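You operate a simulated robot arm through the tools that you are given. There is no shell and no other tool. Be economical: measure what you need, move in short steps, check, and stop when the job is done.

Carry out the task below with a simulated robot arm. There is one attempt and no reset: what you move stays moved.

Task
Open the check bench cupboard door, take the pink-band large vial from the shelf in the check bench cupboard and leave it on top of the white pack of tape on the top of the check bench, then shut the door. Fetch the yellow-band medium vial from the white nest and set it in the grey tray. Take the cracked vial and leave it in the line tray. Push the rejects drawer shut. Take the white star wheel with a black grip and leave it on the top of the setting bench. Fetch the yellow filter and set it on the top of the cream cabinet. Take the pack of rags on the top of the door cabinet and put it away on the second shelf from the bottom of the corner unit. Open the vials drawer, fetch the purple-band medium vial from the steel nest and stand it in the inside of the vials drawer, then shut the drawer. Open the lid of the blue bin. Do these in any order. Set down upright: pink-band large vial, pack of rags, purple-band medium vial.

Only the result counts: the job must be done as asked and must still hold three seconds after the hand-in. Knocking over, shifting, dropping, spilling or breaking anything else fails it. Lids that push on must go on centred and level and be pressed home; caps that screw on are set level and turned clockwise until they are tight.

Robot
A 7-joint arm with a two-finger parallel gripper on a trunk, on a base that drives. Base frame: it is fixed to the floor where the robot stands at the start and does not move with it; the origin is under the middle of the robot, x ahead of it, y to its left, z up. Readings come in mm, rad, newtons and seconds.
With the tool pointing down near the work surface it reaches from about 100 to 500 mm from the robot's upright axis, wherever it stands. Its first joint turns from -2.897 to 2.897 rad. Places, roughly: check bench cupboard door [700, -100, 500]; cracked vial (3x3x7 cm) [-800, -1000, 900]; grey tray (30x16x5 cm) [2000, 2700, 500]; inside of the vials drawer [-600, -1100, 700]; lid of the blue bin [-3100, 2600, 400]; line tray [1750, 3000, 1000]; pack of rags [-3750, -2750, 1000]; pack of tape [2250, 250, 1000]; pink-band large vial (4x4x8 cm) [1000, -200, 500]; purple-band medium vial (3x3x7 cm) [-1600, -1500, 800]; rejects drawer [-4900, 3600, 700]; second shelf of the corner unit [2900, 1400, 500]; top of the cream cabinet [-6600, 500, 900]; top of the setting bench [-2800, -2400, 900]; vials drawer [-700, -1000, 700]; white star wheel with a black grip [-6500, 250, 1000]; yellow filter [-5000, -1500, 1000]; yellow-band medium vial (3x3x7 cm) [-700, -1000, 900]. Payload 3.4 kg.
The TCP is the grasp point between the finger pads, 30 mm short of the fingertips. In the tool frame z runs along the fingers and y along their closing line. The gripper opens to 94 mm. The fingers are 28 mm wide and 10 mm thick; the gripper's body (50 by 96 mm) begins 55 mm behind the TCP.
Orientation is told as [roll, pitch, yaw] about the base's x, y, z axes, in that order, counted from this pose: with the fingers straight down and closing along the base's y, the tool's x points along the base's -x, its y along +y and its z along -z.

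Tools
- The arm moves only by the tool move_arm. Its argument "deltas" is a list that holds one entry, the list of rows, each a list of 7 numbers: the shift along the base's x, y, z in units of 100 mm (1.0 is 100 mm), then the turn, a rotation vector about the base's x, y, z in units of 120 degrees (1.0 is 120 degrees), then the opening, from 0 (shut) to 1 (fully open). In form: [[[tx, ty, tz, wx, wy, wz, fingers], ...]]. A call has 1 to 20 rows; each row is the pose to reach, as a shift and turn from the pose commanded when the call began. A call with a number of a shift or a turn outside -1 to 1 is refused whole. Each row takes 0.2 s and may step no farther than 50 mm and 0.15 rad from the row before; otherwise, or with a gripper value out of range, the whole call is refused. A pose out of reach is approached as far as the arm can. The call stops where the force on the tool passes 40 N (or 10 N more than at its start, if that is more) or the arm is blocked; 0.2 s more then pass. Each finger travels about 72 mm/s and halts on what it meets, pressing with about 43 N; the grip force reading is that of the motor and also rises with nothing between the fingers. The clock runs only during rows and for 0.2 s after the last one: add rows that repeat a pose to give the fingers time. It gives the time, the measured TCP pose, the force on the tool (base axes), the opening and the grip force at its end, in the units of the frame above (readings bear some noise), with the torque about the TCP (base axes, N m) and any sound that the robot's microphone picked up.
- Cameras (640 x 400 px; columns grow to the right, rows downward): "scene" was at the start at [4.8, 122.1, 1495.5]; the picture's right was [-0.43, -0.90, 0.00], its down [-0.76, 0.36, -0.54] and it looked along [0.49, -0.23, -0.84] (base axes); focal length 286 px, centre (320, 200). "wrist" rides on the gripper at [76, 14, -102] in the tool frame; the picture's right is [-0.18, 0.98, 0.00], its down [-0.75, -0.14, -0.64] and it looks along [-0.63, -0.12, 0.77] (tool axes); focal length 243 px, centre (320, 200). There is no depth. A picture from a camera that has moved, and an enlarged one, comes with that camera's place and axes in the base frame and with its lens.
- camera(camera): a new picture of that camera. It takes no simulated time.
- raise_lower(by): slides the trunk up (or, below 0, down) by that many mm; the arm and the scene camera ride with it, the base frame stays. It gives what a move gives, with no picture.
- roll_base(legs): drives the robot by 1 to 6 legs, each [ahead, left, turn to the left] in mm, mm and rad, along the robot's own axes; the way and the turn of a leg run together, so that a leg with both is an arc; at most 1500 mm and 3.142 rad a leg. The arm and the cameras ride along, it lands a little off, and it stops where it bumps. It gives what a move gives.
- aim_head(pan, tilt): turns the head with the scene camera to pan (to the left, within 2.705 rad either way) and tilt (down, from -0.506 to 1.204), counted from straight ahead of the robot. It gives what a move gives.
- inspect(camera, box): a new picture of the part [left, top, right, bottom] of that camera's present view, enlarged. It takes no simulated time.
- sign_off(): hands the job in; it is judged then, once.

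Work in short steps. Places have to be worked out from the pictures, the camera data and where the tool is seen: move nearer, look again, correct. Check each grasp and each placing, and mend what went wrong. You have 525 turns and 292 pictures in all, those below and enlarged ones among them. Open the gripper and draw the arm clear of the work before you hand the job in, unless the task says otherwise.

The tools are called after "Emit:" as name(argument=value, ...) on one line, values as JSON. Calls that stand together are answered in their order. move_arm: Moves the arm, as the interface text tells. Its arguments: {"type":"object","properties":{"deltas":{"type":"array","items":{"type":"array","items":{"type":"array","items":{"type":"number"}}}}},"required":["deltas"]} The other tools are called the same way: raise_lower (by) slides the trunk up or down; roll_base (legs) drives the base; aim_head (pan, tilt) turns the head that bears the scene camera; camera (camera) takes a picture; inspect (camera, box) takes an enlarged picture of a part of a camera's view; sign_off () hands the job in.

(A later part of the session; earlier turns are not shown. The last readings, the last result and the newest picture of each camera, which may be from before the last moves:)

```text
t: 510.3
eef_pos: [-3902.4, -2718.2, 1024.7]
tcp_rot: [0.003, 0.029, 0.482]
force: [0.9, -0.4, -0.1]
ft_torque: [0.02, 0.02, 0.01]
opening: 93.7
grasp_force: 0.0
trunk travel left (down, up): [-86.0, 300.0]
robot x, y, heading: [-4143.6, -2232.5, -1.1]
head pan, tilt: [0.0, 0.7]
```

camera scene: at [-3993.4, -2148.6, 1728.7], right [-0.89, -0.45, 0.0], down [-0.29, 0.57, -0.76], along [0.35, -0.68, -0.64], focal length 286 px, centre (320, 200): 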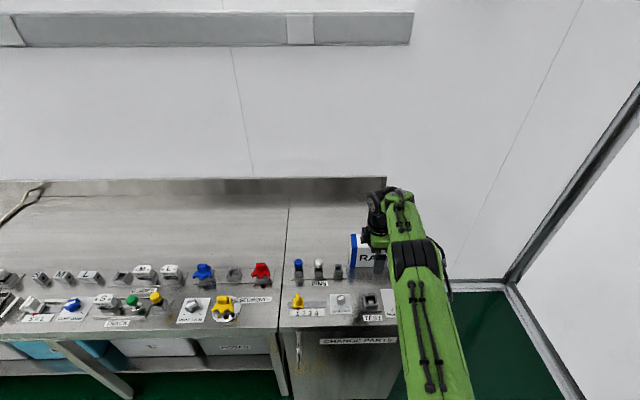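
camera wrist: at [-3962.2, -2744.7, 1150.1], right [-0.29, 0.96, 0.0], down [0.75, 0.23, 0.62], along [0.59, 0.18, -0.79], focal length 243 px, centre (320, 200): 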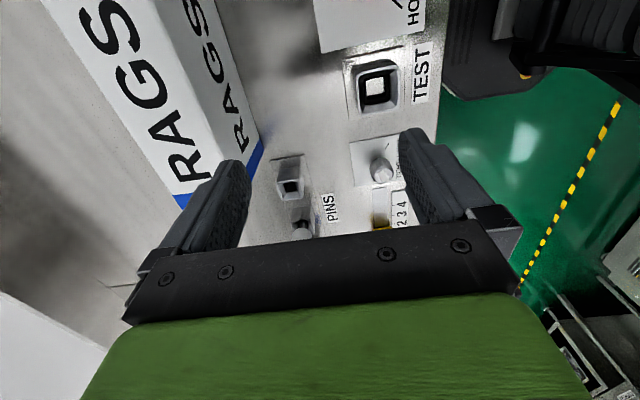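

Out of reach for a straight-down grasp. I'll drag the pack ~80 mm toward me with closed fingers hooked behind it. First raise the trunk a bit, close and tilt the tool forward 45°.

Emit:
raise_lower(by=135)

Emit:
move_arm(deltas=[[[0, 0, 0, -0.056, -0.028, 0, 0.7], [0, 0, 0, -0.111, -0.057, 0, 0.4], [0, 0, 0, -0.167, -0.085, 0, 0.1], [0, 0, 0, -0.223, -0.113, 0, 0.0], [0, 0, 0, -0.278, -0.142, 0, 0.0], [0, 0, 0, -0.334, -0.17, 0, 0.0], [0, 0, 0, -0.334, -0.17, 0, 0.0]]])

Emit:
aim_head(pan=0.1, tilt=0.8)

Emit:
inspect(camera="scene", box=[300, 140, 500, 265])

```text
t: 511.9
eef_pos: [-3904.3, -2716.8, 1159.7]
tcp_rot: [0.002, 0.028, 0.482]
force: [-0.2, -0.3, -0.2]
ft_torque: [0.01, 0.02, 0.0]
opening: 94.3
grasp_force: 0.0
trunk travel left (down, up): [-221.0, 165.0]
robot x, y, heading: [-4147.6, -2235.8, -1.099]
head pan, tilt: [0.0, 0.7]
```

```text
t: 513.5
eef_pos: [-3902.9, -2717.0, 1160.4]
tcp_rot: [-0.786, 0.029, 0.458]
force: [0.7, 1.0, 0.8]
ft_torque: [-0.02, -0.01, -0.01]
opening: 0.0
grasp_force: 32.7
trunk travel left (down, up): [-221.0, 165.0]
robot x, y, heading: [-4143.8, -2232.6, -1.101]
head pan, tilt: [0.0, 0.7]
```

```text
t: 514.2
eef_pos: [-3903.2, -2717.5, 1160.6]
tcp_rot: [-0.783, 0.028, 0.458]
force: [0.6, 0.2, 0.4]
ft_torque: [0.0, 0.02, 0.06]
opening: 0.1
grasp_force: 32.8
trunk travel left (down, up): [-221.0, 165.0]
robot x, y, heading: [-4144.2, -2233.3, -1.097]
head pan, tilt: [0.099, 0.799]
```

```text
3.20 times, centred on (400, 202) of scene
camera zoom: at [-3990.6, -2180.7, 1555.8], right [-0.84, -0.54, 0.0], down [-0.39, 0.6, -0.7], along [0.38, -0.59, -0.72], focal length 916 px, centre (64, 192)
```

zoom: 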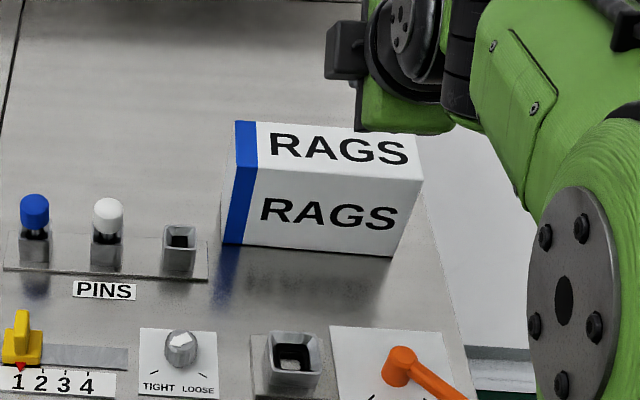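

The pack is 164×65×103 mm, aligned. Rather than drag it, I check how much closer the base can get.

Emit:
move_arm(deltas=[[[0, 0, 0, 0.056, 0.028, 0, 0.3], [0, 0, 0, 0.111, 0.057, 0, 0.6], [0, 0, 0, 0.167, 0.085, 0, 1.0], [0, 0, 0, 0.223, 0.113, 0, 1.0], [0, 0, 0, 0.278, 0.142, 0, 1.0], [0, 0, 0, 0.334, 0.17, 0, 1.0]]])

Emit:
roll_base(legs=[[30, 0, 0], [15, 0, 0], [15, 0, 0]])

```text
t: 515.6
eef_pos: [-3901.1, -2720.2, 1159.2]
tcp_rot: [0.008, 0.031, 0.479]
force: [0.4, 1.4, -0.7]
ft_torque: [0.01, -0.01, 0.0]
opening: 93.7
grasp_force: 0.0
trunk travel left (down, up): [-221.0, 165.0]
robot x, y, heading: [-4143.7, -2234.1, -1.099]
head pan, tilt: [0.099, 0.799]
```

```text
t: 517.1
eef_pos: [-3875.4, -2771.8, 1159.2]
tcp_rot: [0.001, 0.029, 0.48]
force: [-0.2, 0.0, -0.9]
ft_torque: [0.03, 0.0, -0.02]
opening: 93.9
grasp_force: 0.1
trunk travel left (down, up): [-221.0, 165.0]
robot x, y, heading: [-4117.2, -2290.1, -1.104]
head pan, tilt: [0.099, 0.799]
```

Emit:
roll_base(legs=[[15, 0, 0], [15, 0, 0]])

Emit:
move_arm(deltas=[[[0, 0, -0.3, 0, 0, 0, 1], [0.05, -0.1, -0.6, 0, 0, 0, 1], [0.15, -0.28, -0.8, 0, 0, 0, 1], [0.25, -0.48, -0.9, 0, 0, 0, 1]]])

```text
t: 518.3
eef_pos: [-3861.5, -2798.1, 1159.2]
tcp_rot: [0.0, 0.03, 0.482]
force: [0.0, 0.0, -0.7]
ft_torque: [0.02, 0.02, 0.01]
opening: 94.1
grasp_force: 0.1
trunk travel left (down, up): [-221.0, 165.0]
robot x, y, heading: [-4102.2, -2317.9, -1.103]
head pan, tilt: [0.099, 0.799]
```

```text
t: 519.3
eef_pos: [-3847.4, -2827.2, 1074.1]
tcp_rot: [0.002, 0.029, 0.479]
force: [-0.5, 0.0, -0.2]
ft_torque: [0.02, -0.01, -0.01]
opening: 93.8
grasp_force: 0.0
out of reach, approached as far as the arm can: row 4
trunk travel left (down, up): [-221.0, 165.0]
robot x, y, heading: [-4106.0, -2315.2, -1.099]
head pan, tilt: [0.099, 0.799]
```

Now in reach: TCP over the pack. Take a look, then descend.

Emit:
move_arm(deltas=[[[-0.05, -0.1, -0.2, 0.0066, -0.0127, 0, 1], [-0.09, -0.1, -0.4, 0.0066, -0.0127, 0, 1]]])

Emit:
camera(camera="wrist")

Emit:
inspect(camera="scene", box=[260, 180, 460, 305])

```text
t: 519.9
eef_pos: [-3855.5, -2837.9, 1034.1]
tcp_rot: [-0.003, 0.0, 0.482]
force: [0.1, 0.6, 0.3]
ft_torque: [0.01, -0.02, 0.03]
opening: 94.0
grasp_force: 0.1
trunk travel left (down, up): [-221.0, 165.0]
robot x, y, heading: [-4105.0, -2315.1, -1.097]
head pan, tilt: [0.099, 0.799]
```

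```text
112 pictures are left
camera wrist: at [-3930.0, -2858.9, 1135.4], right [-0.29, 0.96, 0.0], down [0.73, 0.22, 0.64], along [0.61, 0.19, -0.77], focal length 243 px, centre (320, 200)
```

wrist: 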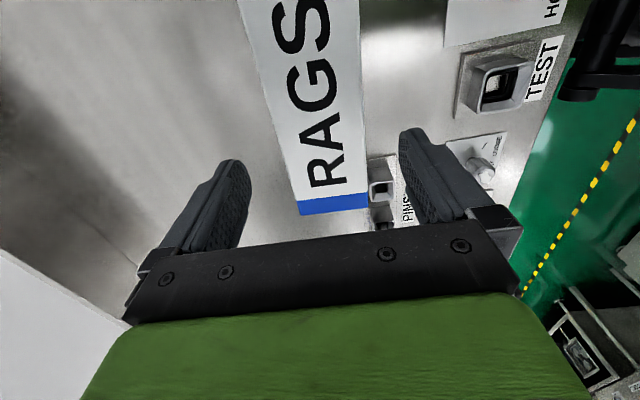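

```text
3.20 times, centred on (360, 242) of scene
camera zoom: at [-3950.0, -2260.3, 1555.8], right [-0.84, -0.54, 0.0], down [-0.39, 0.6, -0.7], along [0.38, -0.59, -0.72], focal length 916 px, centre (192, 64)
```

zoom: 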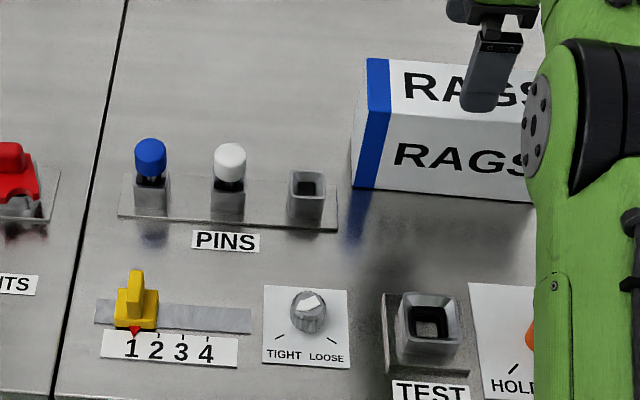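

Well centred. Descend to z≈940 and close.

Emit:
move_arm(deltas=[[[0, 0, -0.3, 0, 0, 0, 1], [0, 0, -0.6, 0, 0, 0, 1], [0, 0, -0.94, 0, 0, 0, 1]]])

Emit:
move_arm(deltas=[[[0, 0, 0, 0, 0, 0, 0.8], [0, 0, 0, 0, 0, 0, 0.6], [0, 0, 0, 0, 0, 0, 0.55], [0, 0, 0, 0, 0, 0, 0.5], [0, 0, 0, 0, 0, 0, 0.5]]])

Emit:
camera(camera="wrist")

```text
t: 520.7
eef_pos: [-3854.7, -2838.2, 938.8]
tcp_rot: [0.001, -0.001, 0.479]
force: [0.3, 0.1, 1.0]
ft_torque: [-0.01, 0.01, 0.0]
opening: 94.0
grasp_force: 0.0
trunk travel left (down, up): [-221.0, 165.0]
robot x, y, heading: [-4104.0, -2315.4, -1.104]
head pan, tilt: [0.099, 0.799]
```

```text
t: 521.9
eef_pos: [-3854.8, -2837.6, 938.4]
tcp_rot: [0.0, 0.0, 0.48]
force: [-0.4, 0.3, 0.2]
ft_torque: [-0.02, 0.02, -0.05]
opening: 69.1
grasp_force: 42.9
trunk travel left (down, up): [-221.0, 165.0]
robot x, y, heading: [-4104.0, -2312.0, -1.101]
head pan, tilt: [0.099, 0.799]
```

```text
110 pictures are left
camera wrist: at [-3929.6, -2858.9, 1040.9], right [-0.29, 0.96, 0.0], down [0.73, 0.22, 0.64], along [0.61, 0.19, -0.77], focal length 243 px, centre (320, 200)
```

wrist: 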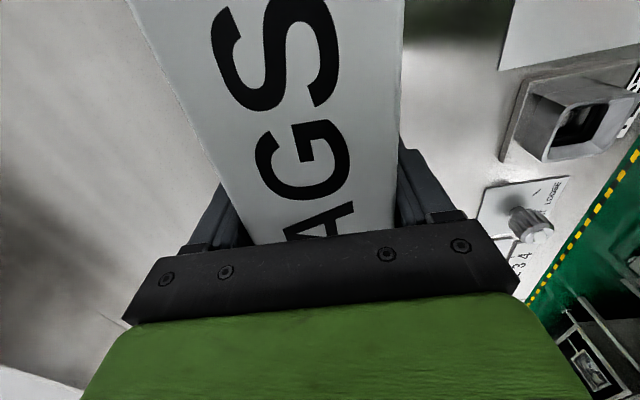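

Gripped. Lift by trunk, back away and retract the arm for the long drive.

Emit:
raise_lower(by=165)

Emit:
roll_base(legs=[[-640, 0, 0]])

Emit:
move_arm(deltas=[[[-0.15, 0.3, 0, 0, 0, 0, 0.5], [-0.3, 0.6, 0, 0, 0, 0, 0.5], [-0.45, 0.89, 0, 0, 0, 0, 0.5]]])

Emit:
roll_base(legs=[[0, 0, 1.573], [1400, 0, 0], [1400, 0, 0], [1400, 0, 0]])

Emit:
aim_head(pan=0, tilt=0.4)

Emit:
camera(camera="scene")

```text
t: 523.8
eef_pos: [-3854.5, -2837.2, 1104.7]
tcp_rot: [0.002, -0.001, 0.481]
force: [0.0, 0.4, -3.0]
ft_torque: [0.03, -0.04, -0.01]
opening: 69.0
grasp_force: 42.7
trunk travel left (down, up): [-386.0, 0.0]
robot x, y, heading: [-4103.0, -2312.6, -1.101]
head pan, tilt: [0.099, 0.799]
```

```text
t: 527.4
eef_pos: [-4150.1, -2262.0, 1102.9]
tcp_rot: [-0.001, 0.0, 0.477]
force: [0.3, -0.1, -2.9]
ft_torque: [0.03, -0.03, -0.02]
opening: 69.2
grasp_force: 42.7
trunk travel left (down, up): [-386.0, 0.0]
robot x, y, heading: [-4391.9, -1736.2, -1.103]
head pan, tilt: [0.099, 0.799]
```

```text
t: 528.1
eef_pos: [-4196.7, -2172.1, 1104.3]
tcp_rot: [-0.002, 0.0, 0.473]
force: [0.1, 0.1, -3.2]
ft_torque: [0.0, -0.07, 0.01]
opening: 69.2
grasp_force: 43.2
trunk travel left (down, up): [-386.0, 0.0]
robot x, y, heading: [-4395.3, -1738.9, -1.104]
head pan, tilt: [0.099, 0.799]
```

```text
t: 552.0
eef_pos: [-275.0, 390.4, 1103.7]
tcp_rot: [0.003, 0.0, 2.065]
force: [-1.1, 0.1, -3.4]
ft_torque: [0.02, 0.0, 0.0]
opening: 68.9
grasp_force: 43.1
trunk travel left (down, up): [-386.0, 0.0]
robot x, y, heading: [-708.2, 186.5, 0.482]
head pan, tilt: [0.099, 0.799]
```

```text
t: 552.8
eef_pos: [-275.0, 392.3, 1103.1]
tcp_rot: [0.0, 0.0, 2.062]
force: [0.3, 0.5, -3.0]
ft_torque: [0.01, 0.04, -0.03]
opening: 69.1
grasp_force: 42.6
trunk travel left (down, up): [-386.0, 0.0]
robot x, y, heading: [-706.6, 183.2, 0.485]
head pan, tilt: [0.0, 0.4]
```

```text
109 pictures are left
camera scene: at [-745.9, 334.8, 1755.5], right [0.46, -0.89, 0.0], down [-0.35, -0.18, -0.92], along [0.82, 0.43, -0.39], focal length 286 px, centre (320, 200)
```

scene: 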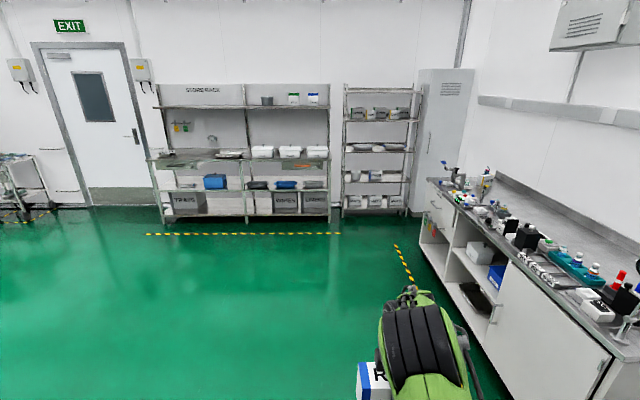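

Continue to the corner unit.

Emit:
roll_base(legs=[[1400, -100, -0.012], [1250, -300, 0]])

Emit:
camera(camera="scene")

```text
t: 565.8
eef_pos: [2238.2, 1243.1, 1104.0]
tcp_rot: [0.003, 0.0, 2.072]
force: [-0.2, -0.3, -3.4]
ft_torque: [0.02, -0.03, 0.01]
opening: 69.2
grasp_force: 42.6
trunk travel left (down, up): [-386.0, 0.0]
robot x, y, heading: [1809.2, 1029.6, 0.495]
head pan, tilt: [0.0, 0.4]
```

```text
108 pictures are left
camera scene: at [1768.4, 1180.8, 1755.6], right [0.47, -0.88, 0.0], down [-0.34, -0.18, -0.92], along [0.81, 0.44, -0.39], focal length 286 px, centre (320, 200)
```

scene: 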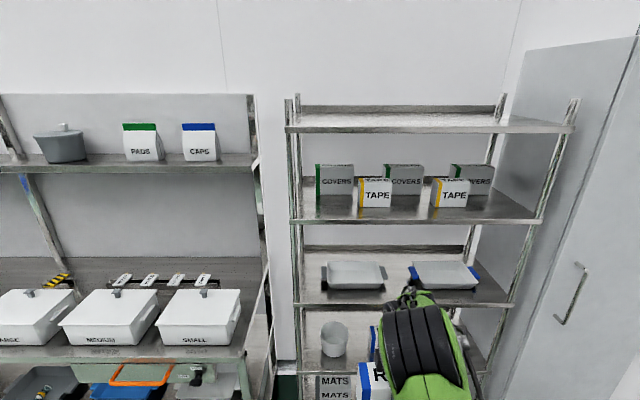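

Lower the trunk to view the second shelf.

Emit:
raise_lower(by=-386)

Emit:
roll_base(legs=[[0, -130, -0.022]])

Emit:
aim_head(pan=0, tilt=0.5)

Emit:
camera(camera="scene")

```text
t: 569.5
eef_pos: [2239.1, 1242.1, 718.0]
tcp_rot: [-0.001, 0.001, 2.074]
force: [0.2, 0.7, -2.2]
ft_torque: [0.03, 0.01, 0.01]
opening: 68.9
grasp_force: 43.5
trunk travel left (down, up): [0.0, 386.0]
robot x, y, heading: [1809.8, 1032.5, 0.496]
head pan, tilt: [0.0, 0.4]
```

```text
t: 570.8
eef_pos: [2302.8, 1116.0, 719.7]
tcp_rot: [0.001, -0.001, 2.046]
force: [-0.4, 0.2, -3.3]
ft_torque: [0.04, -0.01, 0.01]
opening: 69.2
grasp_force: 42.5
trunk travel left (down, up): [0.0, 386.0]
robot x, y, heading: [1868.8, 913.2, 0.471]
head pan, tilt: [0.0, 0.4]
```

```text
t: 571.4
eef_pos: [2303.0, 1116.4, 719.4]
tcp_rot: [0.003, 0.0, 2.048]
force: [-0.2, -0.5, -2.7]
ft_torque: [0.03, 0.01, 0.01]
opening: 69.0
grasp_force: 42.9
trunk travel left (down, up): [0.0, 386.0]
robot x, y, heading: [1872.0, 913.5, 0.469]
head pan, tilt: [0.0, 0.499]
```

```text
107 pictures are left
camera scene: at [1830.2, 1066.2, 1362.0], right [0.45, -0.89, 0.0], down [-0.43, -0.22, -0.88], along [0.78, 0.4, -0.48], focal length 286 px, centre (320, 200)
```

scene: 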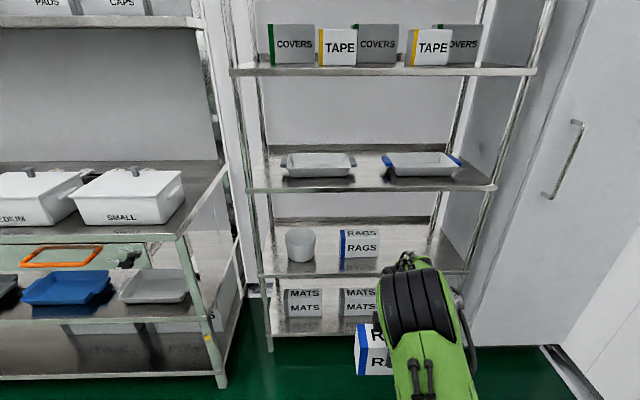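

Second shelf: z≈500, front edge u≈3030, free space right of the other RAGS pack. Drive to line up with it.

Emit:
roll_base(legs=[[330, 0, 0], [0, -265, 0]])

Emit:
raise_lower(by=0)

Emit:
camera(camera="scene")

Emit:
camera(camera="wrist")

```text
t: 575.0
eef_pos: [2709.9, 1058.1, 721.6]
tcp_rot: [-0.001, 0.002, 2.028]
force: [-0.7, -0.6, -2.8]
ft_torque: [0.04, -0.01, -0.01]
opening: 69.1
grasp_force: 42.7
trunk travel left (down, up): [0.0, 386.0]
robot x, y, heading: [2273.8, 872.0, 0.457]
head pan, tilt: [0.0, 0.499]
stopped in leg 2: the robot was blocked; the commanded pose is now the measured one
```

```text
t: 575.5
eef_pos: [2710.3, 1058.7, 720.5]
tcp_rot: [-0.001, 0.0, 2.027]
force: [0.3, 0.2, -3.5]
ft_torque: [0.02, -0.01, 0.02]
opening: 69.0
grasp_force: 43.1
trunk travel left (down, up): [0.0, 386.0]
robot x, y, heading: [2270.4, 869.1, 0.452]
head pan, tilt: [0.0, 0.499]
```

```text
106 pictures are left
camera scene: at [2235.7, 1017.5, 1362.0], right [0.44, -0.9, 0.0], down [-0.43, -0.21, -0.88], along [0.79, 0.38, -0.48], focal length 286 px, centre (320, 200)
```

scene: 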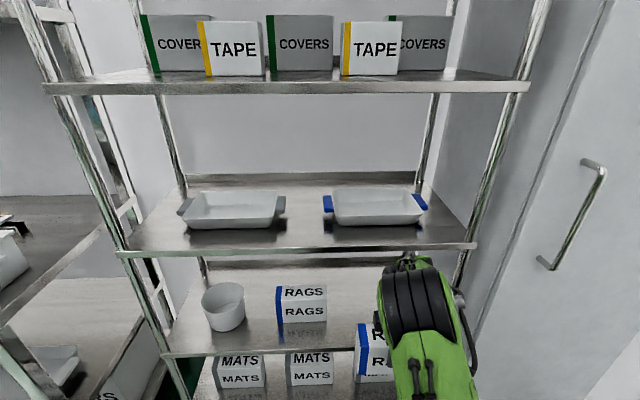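

```text
105 pictures are left
camera wrist: at [2730.9, 985.9, 822.0], right [-0.96, -0.27, 0.0], down [-0.21, 0.74, 0.64], along [-0.17, 0.62, -0.77], focal length 243 px, centre (320, 200)
```

wrist: 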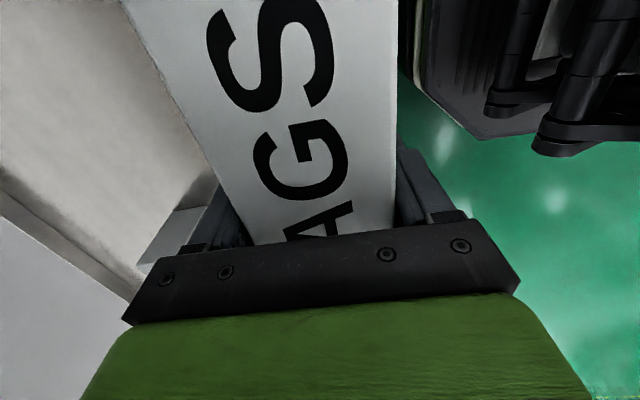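

Blocked by the bench end corner; already aligned enough. Move ahead, straighten, lower the arm to enter the shelf space.

Emit:
roll_base(legs=[[60, 0, 0], [0, 0, 0.02]])

Emit:
move_arm(deltas=[[[0, 0, -0.4, 0, 0, 0, 0.5], [0, 0, -0.8, 0, 0, 0, 0.5], [0, 0, -1.0, 0, 0, 0, 0.5]]])

Emit:
aim_head(pan=-0.1, tilt=0.8)

Emit:
camera(camera="scene")

```text
t: 576.8
eef_pos: [2760.7, 1091.8, 719.8]
tcp_rot: [-0.001, 0.002, 2.046]
force: [0.9, 0.9, -2.9]
ft_torque: [0.0, 0.0, 0.02]
opening: 68.9
grasp_force: 42.5
trunk travel left (down, up): [0.0, 386.0]
robot x, y, heading: [2323.7, 889.0, 0.474]
head pan, tilt: [0.0, 0.499]
```

```text
t: 577.6
eef_pos: [2761.7, 1094.7, 619.5]
tcp_rot: [-0.001, 0.001, 2.048]
force: [0.0, 0.0, -2.9]
ft_torque: [0.05, 0.03, -0.02]
opening: 69.1
grasp_force: 42.9
trunk travel left (down, up): [0.0, 386.0]
robot x, y, heading: [2324.9, 894.2, 0.475]
head pan, tilt: [0.0, 0.499]
```

```text
t: 578.4
eef_pos: [2760.3, 1092.9, 620.0]
tcp_rot: [0.001, 0.002, 2.048]
force: [-0.4, -0.2, -3.3]
ft_torque: [0.01, 0.02, -0.05]
opening: 69.2
grasp_force: 43.0
trunk travel left (down, up): [0.0, 386.0]
robot x, y, heading: [2325.6, 893.3, 0.475]
head pan, tilt: [-0.099, 0.799]
```

```text
104 pictures are left
camera scene: at [2280.4, 1030.8, 1336.1], right [0.36, -0.93, 0.0], down [-0.67, -0.26, -0.7], along [0.65, 0.25, -0.72], focal length 286 px, centre (320, 200)
```

scene: 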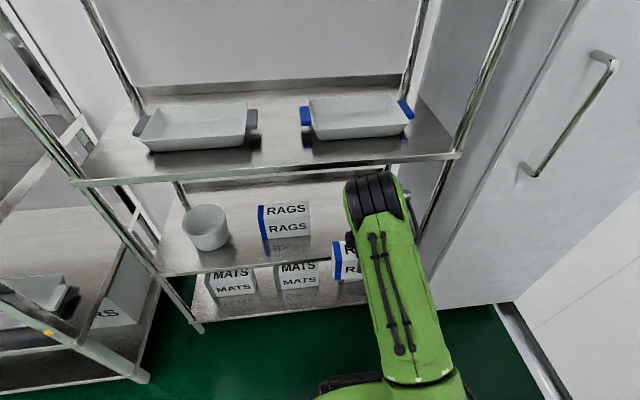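

Shelf z≈515, front u≈3013. Lower to z 600 and enter.

Emit:
move_arm(deltas=[[[0, 0, -0.1, 0, 0, 0, 0.5], [0, 0, -0.2, 0, 0, 0, 0.5]]])

Emit:
roll_base(legs=[[60, 0, 0]])

Emit:
camera(camera="scene")

Emit:
camera(camera="wrist")

```text
t: 579.0
eef_pos: [2761.2, 1094.3, 598.5]
tcp_rot: [-0.001, 0.002, 2.049]
force: [0.1, 1.0, -2.2]
ft_torque: [0.03, -0.01, 0.02]
opening: 69.2
grasp_force: 43.2
trunk travel left (down, up): [0.0, 386.0]
robot x, y, heading: [2325.1, 890.6, 0.471]
head pan, tilt: [-0.099, 0.799]
```

```text
t: 580.0
eef_pos: [2814.3, 1121.9, 601.1]
tcp_rot: [0.0, 0.001, 2.047]
force: [0.6, 0.4, -2.5]
ft_torque: [0.01, 0.03, 0.02]
opening: 69.0
grasp_force: 43.4
trunk travel left (down, up): [0.0, 386.0]
robot x, y, heading: [2379.2, 918.4, 0.473]
head pan, tilt: [-0.099, 0.799]
```

```text
103 pictures are left
camera scene: at [2333.9, 1058.1, 1336.0], right [0.36, -0.93, 0.0], down [-0.67, -0.26, -0.7], along [0.65, 0.25, -0.72], focal length 286 px, centre (320, 200)
```

scene: 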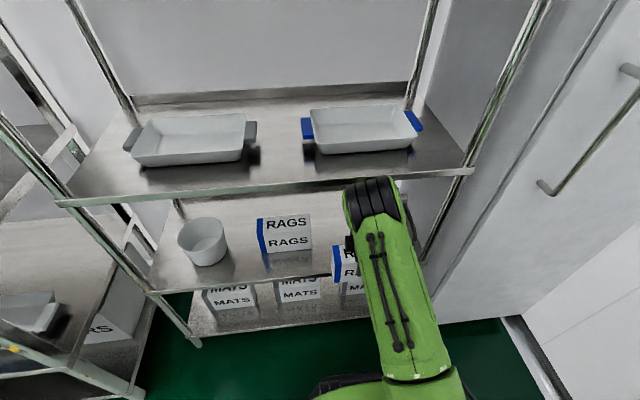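

```text
102 pictures are left
camera wrist: at [2836.0, 1049.3, 701.4], right [-0.96, -0.29, 0.0], down [-0.22, 0.74, 0.64], along [-0.18, 0.61, -0.77], focal length 243 px, centre (320, 200)
```

wrist: 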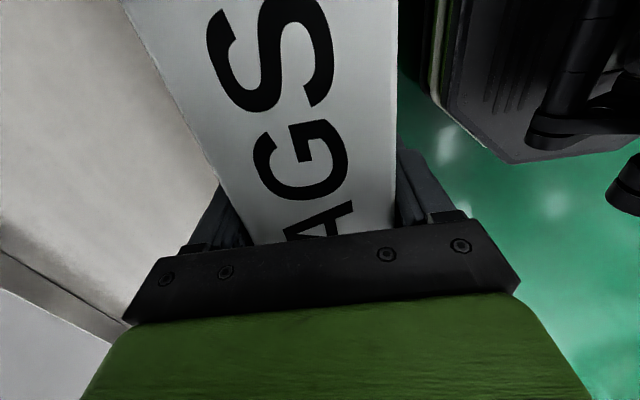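

Emit:
move_arm(deltas=[[[0.12, 0.06, 0, 0, 0, 0, 0.5], [0.25, 0.13, 0, 0, 0, 0, 0.5], [0.38, 0.19, 0, 0, 0, 0, 0.5]]])

Emit:
move_arm(deltas=[[[0, 0, -0.05, 0, 0, 0, 0.5], [0, 0, -0.1, 0, 0, 0, 0.5], [0, 0, -0.15, 0, 0, 0, 0.5]]])

Emit:
inspect(camera="scene", box=[240, 170, 440, 295])

```text
t: 580.8
eef_pos: [2833.1, 1133.8, 600.7]
tcp_rot: [0.006, 0.003, 2.043]
force: [-0.4, -0.4, -2.8]
ft_torque: [0.01, 0.02, 0.01]
opening: 69.2
grasp_force: 43.2
trunk travel left (down, up): [0.0, 386.0]
robot x, y, heading: [2373.1, 920.5, 0.474]
head pan, tilt: [-0.099, 0.799]
```

```text
t: 581.5
eef_pos: [2838.4, 1133.8, 598.7]
tcp_rot: [-0.008, 0.005, 2.043]
force: [3.3, 6.6, 47.0]
ft_torque: [-0.29, 0.6, 0.07]
opening: 69.2
grasp_force: 43.2
trunk travel left (down, up): [0.0, 386.0]
robot x, y, heading: [2376.2, 922.2, 0.469]
head pan, tilt: [-0.099, 0.799]
stopped in row 3: the force on the tool passed its limit at 46 N (the readings are from after the stop); the commanded pose is now the measured one
```

```text
3.20 times, centred on (340, 232) of scene
camera zoom: at [2310.6, 1048.8, 1336.5], right [0.37, -0.93, 0.0], down [-0.66, -0.26, -0.71], along [0.66, 0.26, -0.7], focal length 916 px, centre (256, 96)
```

zoom: 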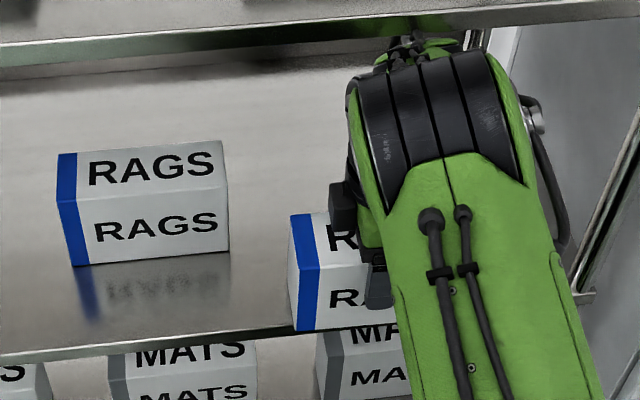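

The wrist is close under the upper shelf, but the pack already rests on the shelf. Ease 3 mm and release here; then I'll push it further in.

Emit:
move_arm(deltas=[[[0, 0, 0.03, 0, 0, 0, 0.5], [0, 0, 0.03, 0, 0, 0, 0.74], [0, 0, 0.03, 0, 0, 0, 0.78], [0, 0, 0.03, 0, 0, 0, 0.9], [0, 0, 0.03, 0, 0, 0, 0.9]]])

Emit:
camera(camera="wrist")

Emit:
camera(camera="scene")

```text
t: 582.7
eef_pos: [2842.8, 1134.4, 587.3]
tcp_rot: [0.024, 0.003, 2.042]
force: [0.0, -1.0, -0.3]
ft_torque: [-0.02, 0.01, -0.01]
opening: 84.8
grasp_force: 0.0
trunk travel left (down, up): [0.0, 386.0]
robot x, y, heading: [2378.4, 919.0, 0.469]
head pan, tilt: [-0.099, 0.799]
```

```text
100 pictures are left
camera wrist: at [2866.5, 1062.4, 688.5], right [-0.96, -0.28, 0.02], down [-0.2, 0.74, 0.64], along [-0.2, 0.61, -0.77], focal length 243 px, centre (320, 200)
```

wrist: 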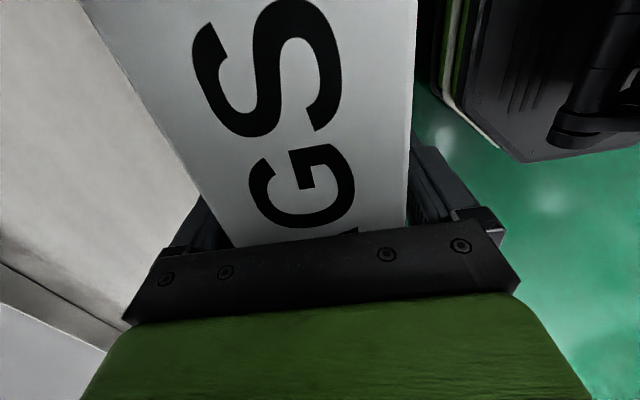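

```text
99 pictures are left
camera scene: at [2329.9, 1055.0, 1336.0], right [0.36, -0.93, 0.0], down [-0.67, -0.26, -0.7], along [0.65, 0.26, -0.71], focal length 286 px, centre (320, 200)
```

scene: 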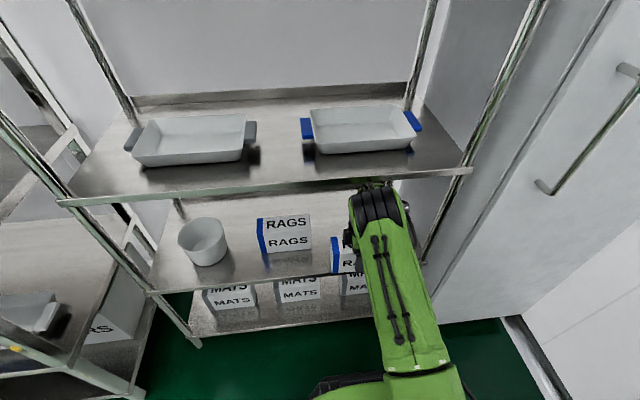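

Released and upright. The fingers can't rise past the upper shelf, so I open fully and slide out sideways along the pack's length.

Emit:
move_arm(deltas=[[[0, 0, 0, 0, 0, 0, 1], [0, 0, 0, 0, 0, 0, 1]]])

Emit:
roll_base(legs=[[0, -50, 0], [0, -55, 0]])

Emit:
camera(camera="wrist")

Emit:
camera(camera="scene")

```text
t: 583.3
eef_pos: [2841.9, 1134.9, 586.1]
tcp_rot: [0.025, 0.004, 2.042]
force: [-0.4, 0.0, 0.2]
ft_torque: [0.01, 0.02, 0.04]
opening: 94.1
grasp_force: 0.0
trunk travel left (down, up): [0.0, 386.0]
robot x, y, heading: [2375.7, 919.5, 0.472]
head pan, tilt: [-0.099, 0.799]
```

```text
t: 584.8
eef_pos: [2897.8, 1043.1, 585.7]
tcp_rot: [0.023, 0.004, 2.042]
force: [-0.1, 0.4, 0.4]
ft_torque: [0.02, -0.02, -0.01]
opening: 94.1
grasp_force: 0.1
trunk travel left (down, up): [0.0, 386.0]
robot x, y, heading: [2425.2, 821.5, 0.467]
head pan, tilt: [-0.099, 0.799]
```

```text
98 pictures are left
camera wrist: at [2920.6, 971.6, 687.9], right [-0.96, -0.28, 0.02], down [-0.2, 0.75, 0.63], along [-0.19, 0.6, -0.77], focal length 243 px, centre (320, 200)
```

wrist: 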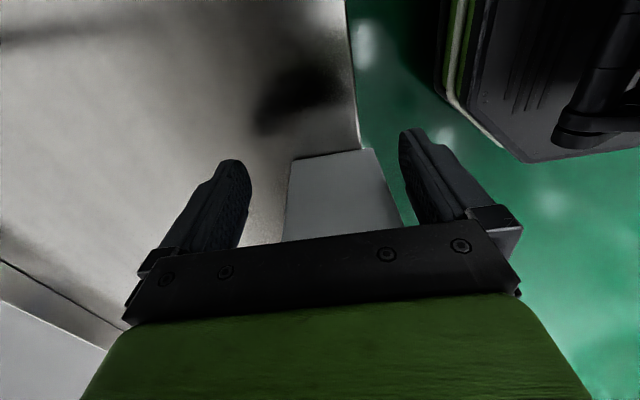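

```text
97 pictures are left
camera scene: at [2385.6, 967.7, 1335.7], right [0.36, -0.93, 0.0], down [-0.67, -0.26, -0.69], along [0.65, 0.25, -0.72], focal length 286 px, centre (320, 200)
```

scene: 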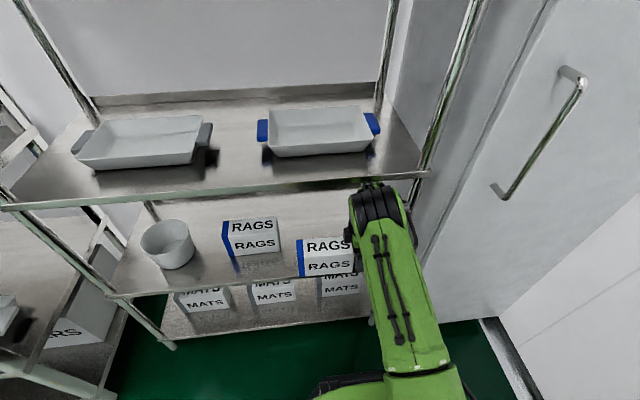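

The box end is just about cleared; shift 10 mm more to the right, then back out.

Emit:
roll_base(legs=[[0, -11, 0]])

Emit:
camera(camera="wrist")

```text
t: 586.0
eef_pos: [2893.8, 1041.4, 585.1]
tcp_rot: [0.022, -0.013, 2.062]
force: [1.1, 1.8, -1.9]
ft_torque: [-0.07, 0.04, 0.14]
opening: 94.0
grasp_force: 0.0
trunk travel left (down, up): [0.0, 386.0]
robot x, y, heading: [2428.9, 818.8, 0.476]
head pan, tilt: [-0.099, 0.799]
stopped in leg 1: the force on the tool passed its limit at 40 N (the readings are from after the stop); the commanded pose is now the measured one
```

```text
96 pictures are left
camera wrist: at [2919.4, 969.6, 686.8], right [-0.95, -0.3, 0.02], down [-0.21, 0.73, 0.65], along [-0.21, 0.61, -0.76], focal length 243 px, centre (320, 200)
```

wrist: 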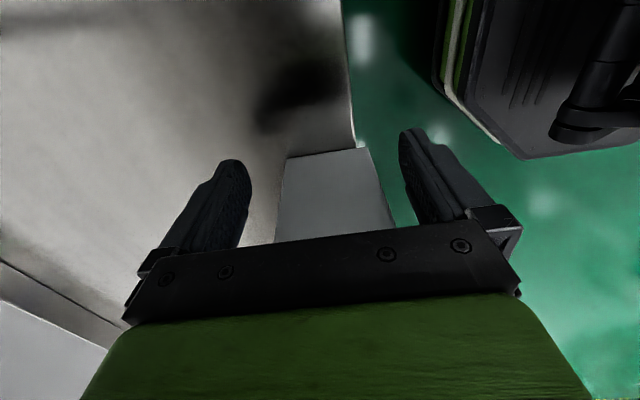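

The camera touched the rack post. I nudge left 4 mm, then rotate the tool −30° so the rear finger swings clear of the pack's end, and back out.

Emit:
move_arm(deltas=[[[-0.02, 0.035, 0, 0, 0, -0.05, 1], [-0.02, 0.035, 0, 0, 0, -0.11, 1], [-0.02, 0.035, 0, 0, 0, -0.17, 1], [-0.02, 0.035, 0, 0, 0, -0.23, 1], [-0.02, 0.035, 0, 0, 0, -0.26, 1]]])

Emit:
camera(camera="wrist")

```text
t: 587.2
eef_pos: [2892.4, 1045.4, 584.6]
tcp_rot: [0.023, -0.011, 1.511]
force: [-0.7, 0.1, 0.4]
ft_torque: [0.02, 0.0, 0.06]
opening: 94.0
grasp_force: 0.0
trunk travel left (down, up): [0.0, 386.0]
robot x, y, heading: [2427.7, 816.1, 0.474]
head pan, tilt: [-0.099, 0.799]
```

```text
95 pictures are left
camera wrist: at [2874.8, 970.4, 686.0], right [-0.97, 0.24, 0.02], down [0.2, 0.74, 0.65], along [0.14, 0.63, -0.76], focal length 243 px, centre (320, 200)
```

wrist: 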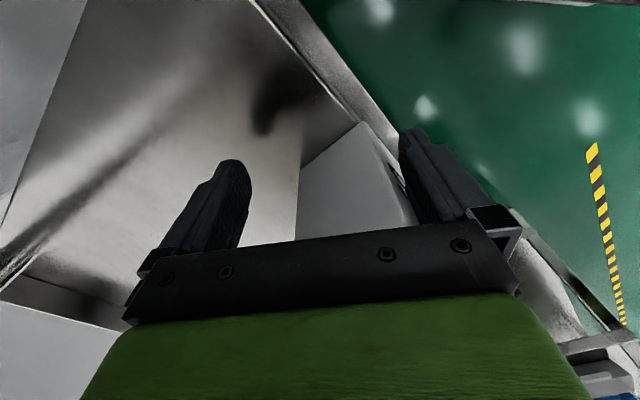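

Emit:
roll_base(legs=[[-20, -8, 0], [-40, 0, 0]])

Emit:
camera(camera="wrist")

```text
t: 588.4
eef_pos: [2842.1, 1010.7, 585.0]
tcp_rot: [0.022, -0.011, 1.513]
force: [0.7, 0.9, 0.7]
ft_torque: [0.04, -0.01, -0.05]
opening: 93.8
grasp_force: 0.0
trunk travel left (down, up): [0.0, 386.0]
robot x, y, heading: [2380.0, 785.2, 0.476]
head pan, tilt: [-0.099, 0.799]
```

```text
94 pictures are left
camera wrist: at [2825.1, 935.0, 686.2], right [-0.97, 0.24, 0.02], down [0.2, 0.74, 0.65], along [0.14, 0.63, -0.76], focal length 243 px, centre (320, 200)
```

wrist: 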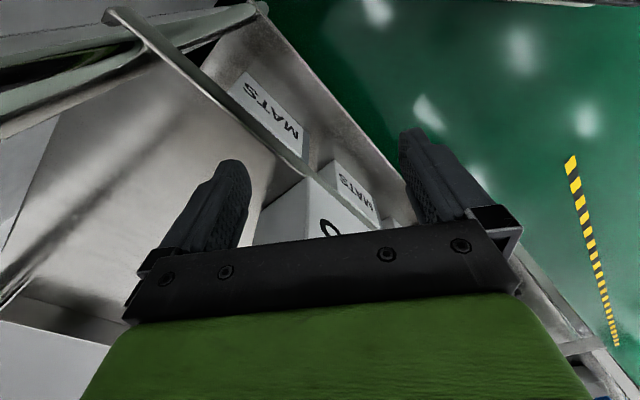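

Emit:
roll_base(legs=[[-150, 0, 0]])

Emit:
camera(camera="scene")

Emit:
inspect(camera="scene", box=[200, 150, 440, 300])

```text
t: 589.5
eef_pos: [2818.8, 1010.0, 585.1]
tcp_rot: [0.024, -0.012, 1.527]
force: [0.0, 0.5, 0.0]
ft_torque: [0.0, -0.02, -0.04]
opening: 94.1
grasp_force: 0.1
trunk travel left (down, up): [0.0, 386.0]
robot x, y, heading: [2356.8, 778.3, 0.485]
head pan, tilt: [-0.099, 0.799]
stopped in leg 1: the robot was blocked; the commanded pose is now the measured one
```

```text
93 pictures are left
camera scene: at [2312.6, 913.7, 1336.1], right [0.38, -0.93, 0.0], down [-0.66, -0.27, -0.7], along [0.65, 0.26, -0.72], focal length 286 px, centre (320, 200)
```

scene: 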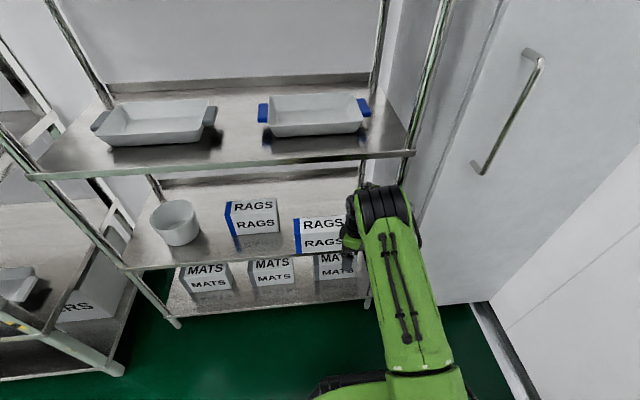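

```text
2.67 times, centred on (320, 225) of scene
camera zoom: at [2312.6, 913.7, 1336.1], right [0.38, -0.93, 0.0], down [-0.66, -0.27, -0.7], along [0.65, 0.26, -0.72], focal length 763 px, centre (320, 133)
```

zoom: 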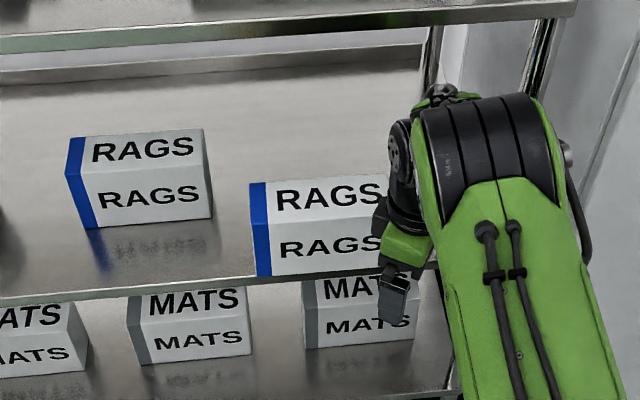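

Pack is upright on the shelf near the front edge. I retract the arm, close the fingers, move left, and push it 30 mm further in.

Emit:
move_arm(deltas=[[[-0.25, -0.12, 0, 0, 0, 0, 0.5], [-0.5, -0.25, 0, 0, 0, 0.08, 0.2], [-0.7, -0.35, 0, 0, 0, 0.15, 0.0], [-0.7, -0.35, 0, 0, 0, 0.22, 0.0], [-0.7, -0.35, 0, 0, 0, 0.25, 0.0]]])

Emit:
roll_base(legs=[[0, 85, -0.012]])

Emit:
camera(camera="scene")

```text
refused: row 2 steps farther than a row can; nothing moved
```

```text
t: 590.5
eef_pos: [2782.0, 1081.0, 585.9]
tcp_rot: [0.021, -0.011, 1.514]
force: [0.5, 0.2, 0.2]
ft_torque: [-0.01, 0.0, -0.02]
opening: 93.9
grasp_force: 0.0
trunk travel left (down, up): [0.0, 386.0]
robot x, y, heading: [2322.6, 853.4, 0.476]
head pan, tilt: [-0.099, 0.799]
```

```text
91 pictures are left
camera scene: at [2274.5, 991.6, 1335.9], right [0.37, -0.93, 0.0], down [-0.67, -0.26, -0.7], along [0.65, 0.26, -0.72], focal length 286 px, centre (320, 200)
```

scene: 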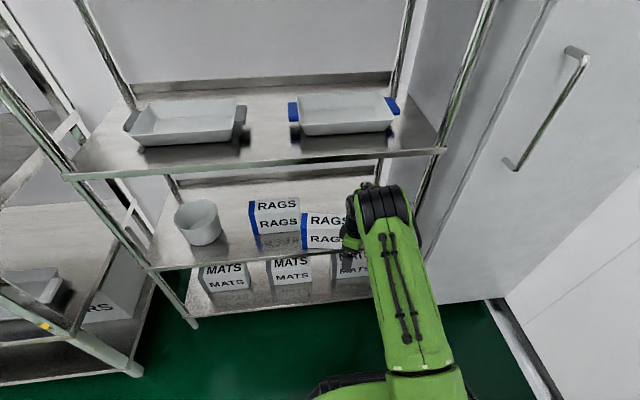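

The arm move was refused and the base moved; check whether the pack got dragged.

Emit:
inspect(camera="scene", box=[220, 170, 400, 283])

Emit:
camera(camera="wrist")

```text
3.54 times, centred on (310, 226) of scene
camera zoom: at [2274.5, 991.6, 1335.9], right [0.37, -0.93, 0.0], down [-0.67, -0.26, -0.7], along [0.65, 0.26, -0.72], focal length 1013 px, centre (355, 106)
```

zoom: 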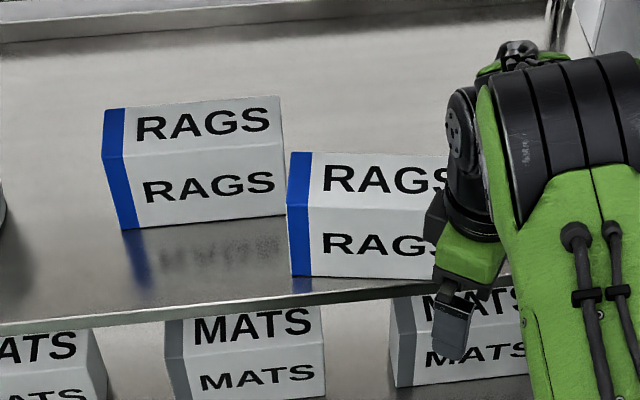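

```text
89 pictures are left
camera wrist: at [2764.5, 1006.8, 686.1], right [-0.97, 0.24, 0.02], down [0.2, 0.74, 0.65], along [0.14, 0.63, -0.76], focal length 243 px, centre (320, 200)
```

wrist: 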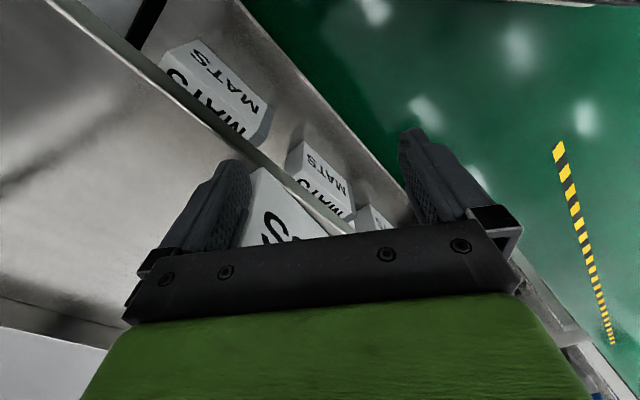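

The rear finger nudged the pack ~45 mm left (still upright, not touching the neighbour). I shift right 12 mm to free it, then retract.

Emit:
roll_base(legs=[[0, -14, 0]])

Emit:
move_arm(deltas=[[[-0.2, -0.1, 0, 0, 0, 0, 1], [-0.45, -0.23, 0, 0, 0, 0, 1], [-0.7, -0.36, 0, 0, 0, 0, 1], [-0.95, -0.48, 0, 0, 0, 0, 1]]])

Emit:
camera(camera="wrist")

Emit:
inspect(camera="scene", box=[220, 170, 400, 283])

```text
t: 591.3
eef_pos: [2788.3, 1068.8, 584.8]
tcp_rot: [0.025, -0.01, 1.515]
force: [0.7, -0.5, -0.5]
ft_torque: [0.02, 0.01, 0.03]
opening: 94.2
grasp_force: 0.1
trunk travel left (down, up): [0.0, 386.0]
robot x, y, heading: [2327.3, 841.9, 0.479]
head pan, tilt: [-0.099, 0.799]
```

```text
t: 592.3
eef_pos: [2692.4, 1021.0, 583.7]
tcp_rot: [0.021, -0.011, 1.515]
force: [0.4, 0.3, -0.1]
ft_torque: [-0.01, 0.01, 0.0]
opening: 94.3
grasp_force: 0.0
trunk travel left (down, up): [0.0, 386.0]
robot x, y, heading: [2327.1, 840.6, 0.474]
head pan, tilt: [-0.099, 0.799]
```

```text
88 pictures are left
camera wrist: at [2675.2, 945.9, 685.9], right [-0.97, 0.24, 0.02], down [0.2, 0.74, 0.65], along [0.14, 0.63, -0.76], focal length 243 px, centre (320, 200)
```

wrist: 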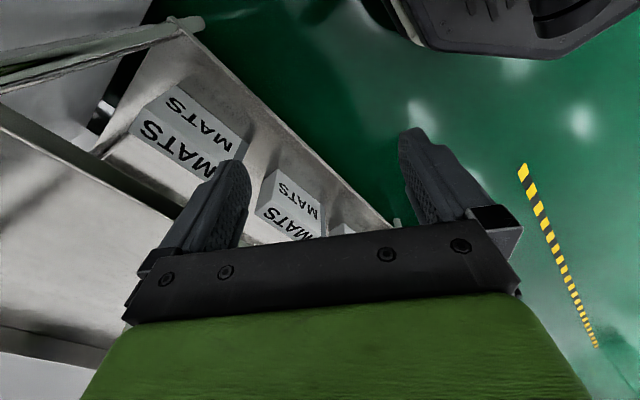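

```text
3.54 times, centred on (310, 226) of scene
camera zoom: at [2281.0, 978.6, 1336.0], right [0.37, -0.93, 0.0], down [-0.67, -0.26, -0.7], along [0.65, 0.26, -0.72], focal length 1013 px, centre (355, 106)
```

zoom: 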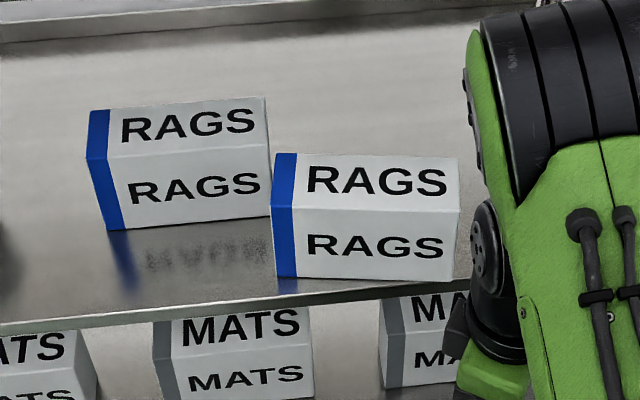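

The pack stands fully on the second shelf. Leave it. Now reset the tool yaw, and travel back down the corridor for the filter.

Emit:
roll_base(legs=[[-30, 250, 0], [-100, 450, 0]])

Emit:
move_arm(deltas=[[[0, 0, 0.1, 0, 0, -0.07, 0.9], [0, 0, 0.2, 0, 0, -0.14, 0.8], [0, 0, 0.3, 0, 0, -0.21, 0.7], [0, 0, 0.4, 0, 0, -0.28, 0.6], [0, 0, 0.5, 0, 0, -0.35, 0.6], [0, 0, 0.5, 0, 0, -0.42, 0.6], [0, 0, 0.5, 0, 0, -0.49, 0.6]]])

Emit:
raise_lower(by=386)

Emit:
roll_base(legs=[[-1400, 0, 0], [-1400, 0, 0], [-1400, 0, 0], [-1400, 0, 0]])

Emit:
aim_head(pan=2.6, tilt=0.4)

Emit:
camera(camera="scene")

```text
t: 596.5
eef_pos: [2261.7, 1577.2, 584.9]
tcp_rot: [0.023, -0.011, 1.519]
force: [0.6, 0.0, 0.5]
ft_torque: [0.04, 0.01, -0.01]
opening: 94.0
grasp_force: 0.1
trunk travel left (down, up): [0.0, 386.0]
robot x, y, heading: [1900.2, 1393.4, 0.481]
head pan, tilt: [-0.099, 0.799]
```

```text
t: 598.0
eef_pos: [2263.0, 1577.1, 634.6]
tcp_rot: [0.025, -0.009, 0.489]
force: [0.1, -0.1, -0.2]
ft_torque: [0.0, -0.04, -0.01]
opening: 56.5
grasp_force: 0.0
trunk travel left (down, up): [0.0, 386.0]
robot x, y, heading: [1898.1, 1397.7, 0.481]
head pan, tilt: [-0.099, 0.799]
```

```text
t: 601.8
eef_pos: [2262.0, 1576.2, 1020.7]
tcp_rot: [0.023, -0.01, 0.492]
force: [0.1, 0.4, 0.6]
ft_torque: [-0.02, 0.01, 0.0]
opening: 56.1
grasp_force: 0.1
trunk travel left (down, up): [-386.0, 0.0]
robot x, y, heading: [1897.3, 1394.7, 0.478]
head pan, tilt: [-0.099, 0.799]
```

```text
t: 628.3
eef_pos: [-2718.8, -903.0, 1020.5]
tcp_rot: [0.023, -0.01, 0.481]
force: [0.4, 0.8, -0.5]
ft_torque: [0.01, -0.02, -0.02]
opening: 56.5
grasp_force: 0.0
trunk travel left (down, up): [-386.0, 0.0]
robot x, y, heading: [-3087.5, -1082.4, 0.464]
head pan, tilt: [-0.099, 0.799]
```

```text
t: 630.7
eef_pos: [-2718.4, -903.1, 1018.8]
tcp_rot: [0.023, -0.011, 0.482]
force: [-0.2, -0.1, -0.6]
ft_torque: [-0.03, 0.02, -0.02]
opening: 56.4
grasp_force: 0.1
trunk travel left (down, up): [-386.0, 0.0]
robot x, y, heading: [-3086.2, -1075.4, 0.467]
head pan, tilt: [2.601, 0.4]
```

```text
86 pictures are left
camera scene: at [-3298.3, -965.1, 1755.6], right [0.07, 1.0, 0.0], down [0.39, -0.03, -0.92], along [-0.92, 0.07, -0.39], focal length 286 px, centre (320, 200)
```

scene: 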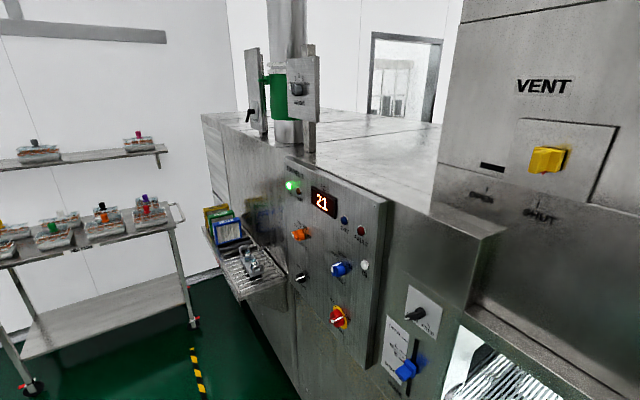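

Filters ahead; a cart stands near the end wall, so I'll stop short of it. Drive and turn to face the machine tray.

Emit:
roll_base(legs=[[-1450, 0, 0], [-180, -140, 0], [0, 0, 1.573]])

Emit:
aim_head(pan=0.2, tilt=0.7)

Emit:
camera(camera="scene")

```text
t: 643.2
eef_pos: [-4687.9, -1584.3, 1020.2]
tcp_rot: [0.021, -0.01, 2.07]
force: [0.4, 0.0, -0.3]
ft_torque: [0.0, -0.02, 0.0]
opening: 56.5
grasp_force: 0.1
trunk travel left (down, up): [-386.0, 0.0]
robot x, y, heading: [-4500.5, -1945.4, 2.059]
head pan, tilt: [2.601, 0.4]
```

```text
t: 645.4
eef_pos: [-4688.8, -1584.6, 1019.6]
tcp_rot: [0.023, -0.01, 2.069]
force: [-0.2, 0.5, 0.1]
ft_torque: [0.01, 0.02, -0.04]
opening: 56.6
grasp_force: 0.0
trunk travel left (down, up): [-386.0, 0.0]
robot x, y, heading: [-4506.0, -1948.6, 2.061]
head pan, tilt: [0.201, 0.7]
```

```text
85 pictures are left
camera scene: at [-4663.4, -2006.2, 1728.7], right [0.77, 0.64, 0.0], down [0.41, -0.5, -0.76], along [-0.49, 0.59, -0.64], focal length 286 px, centre (320, 200)
```

scene: 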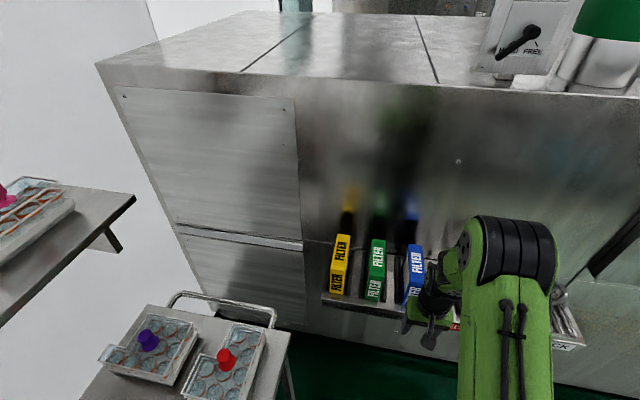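

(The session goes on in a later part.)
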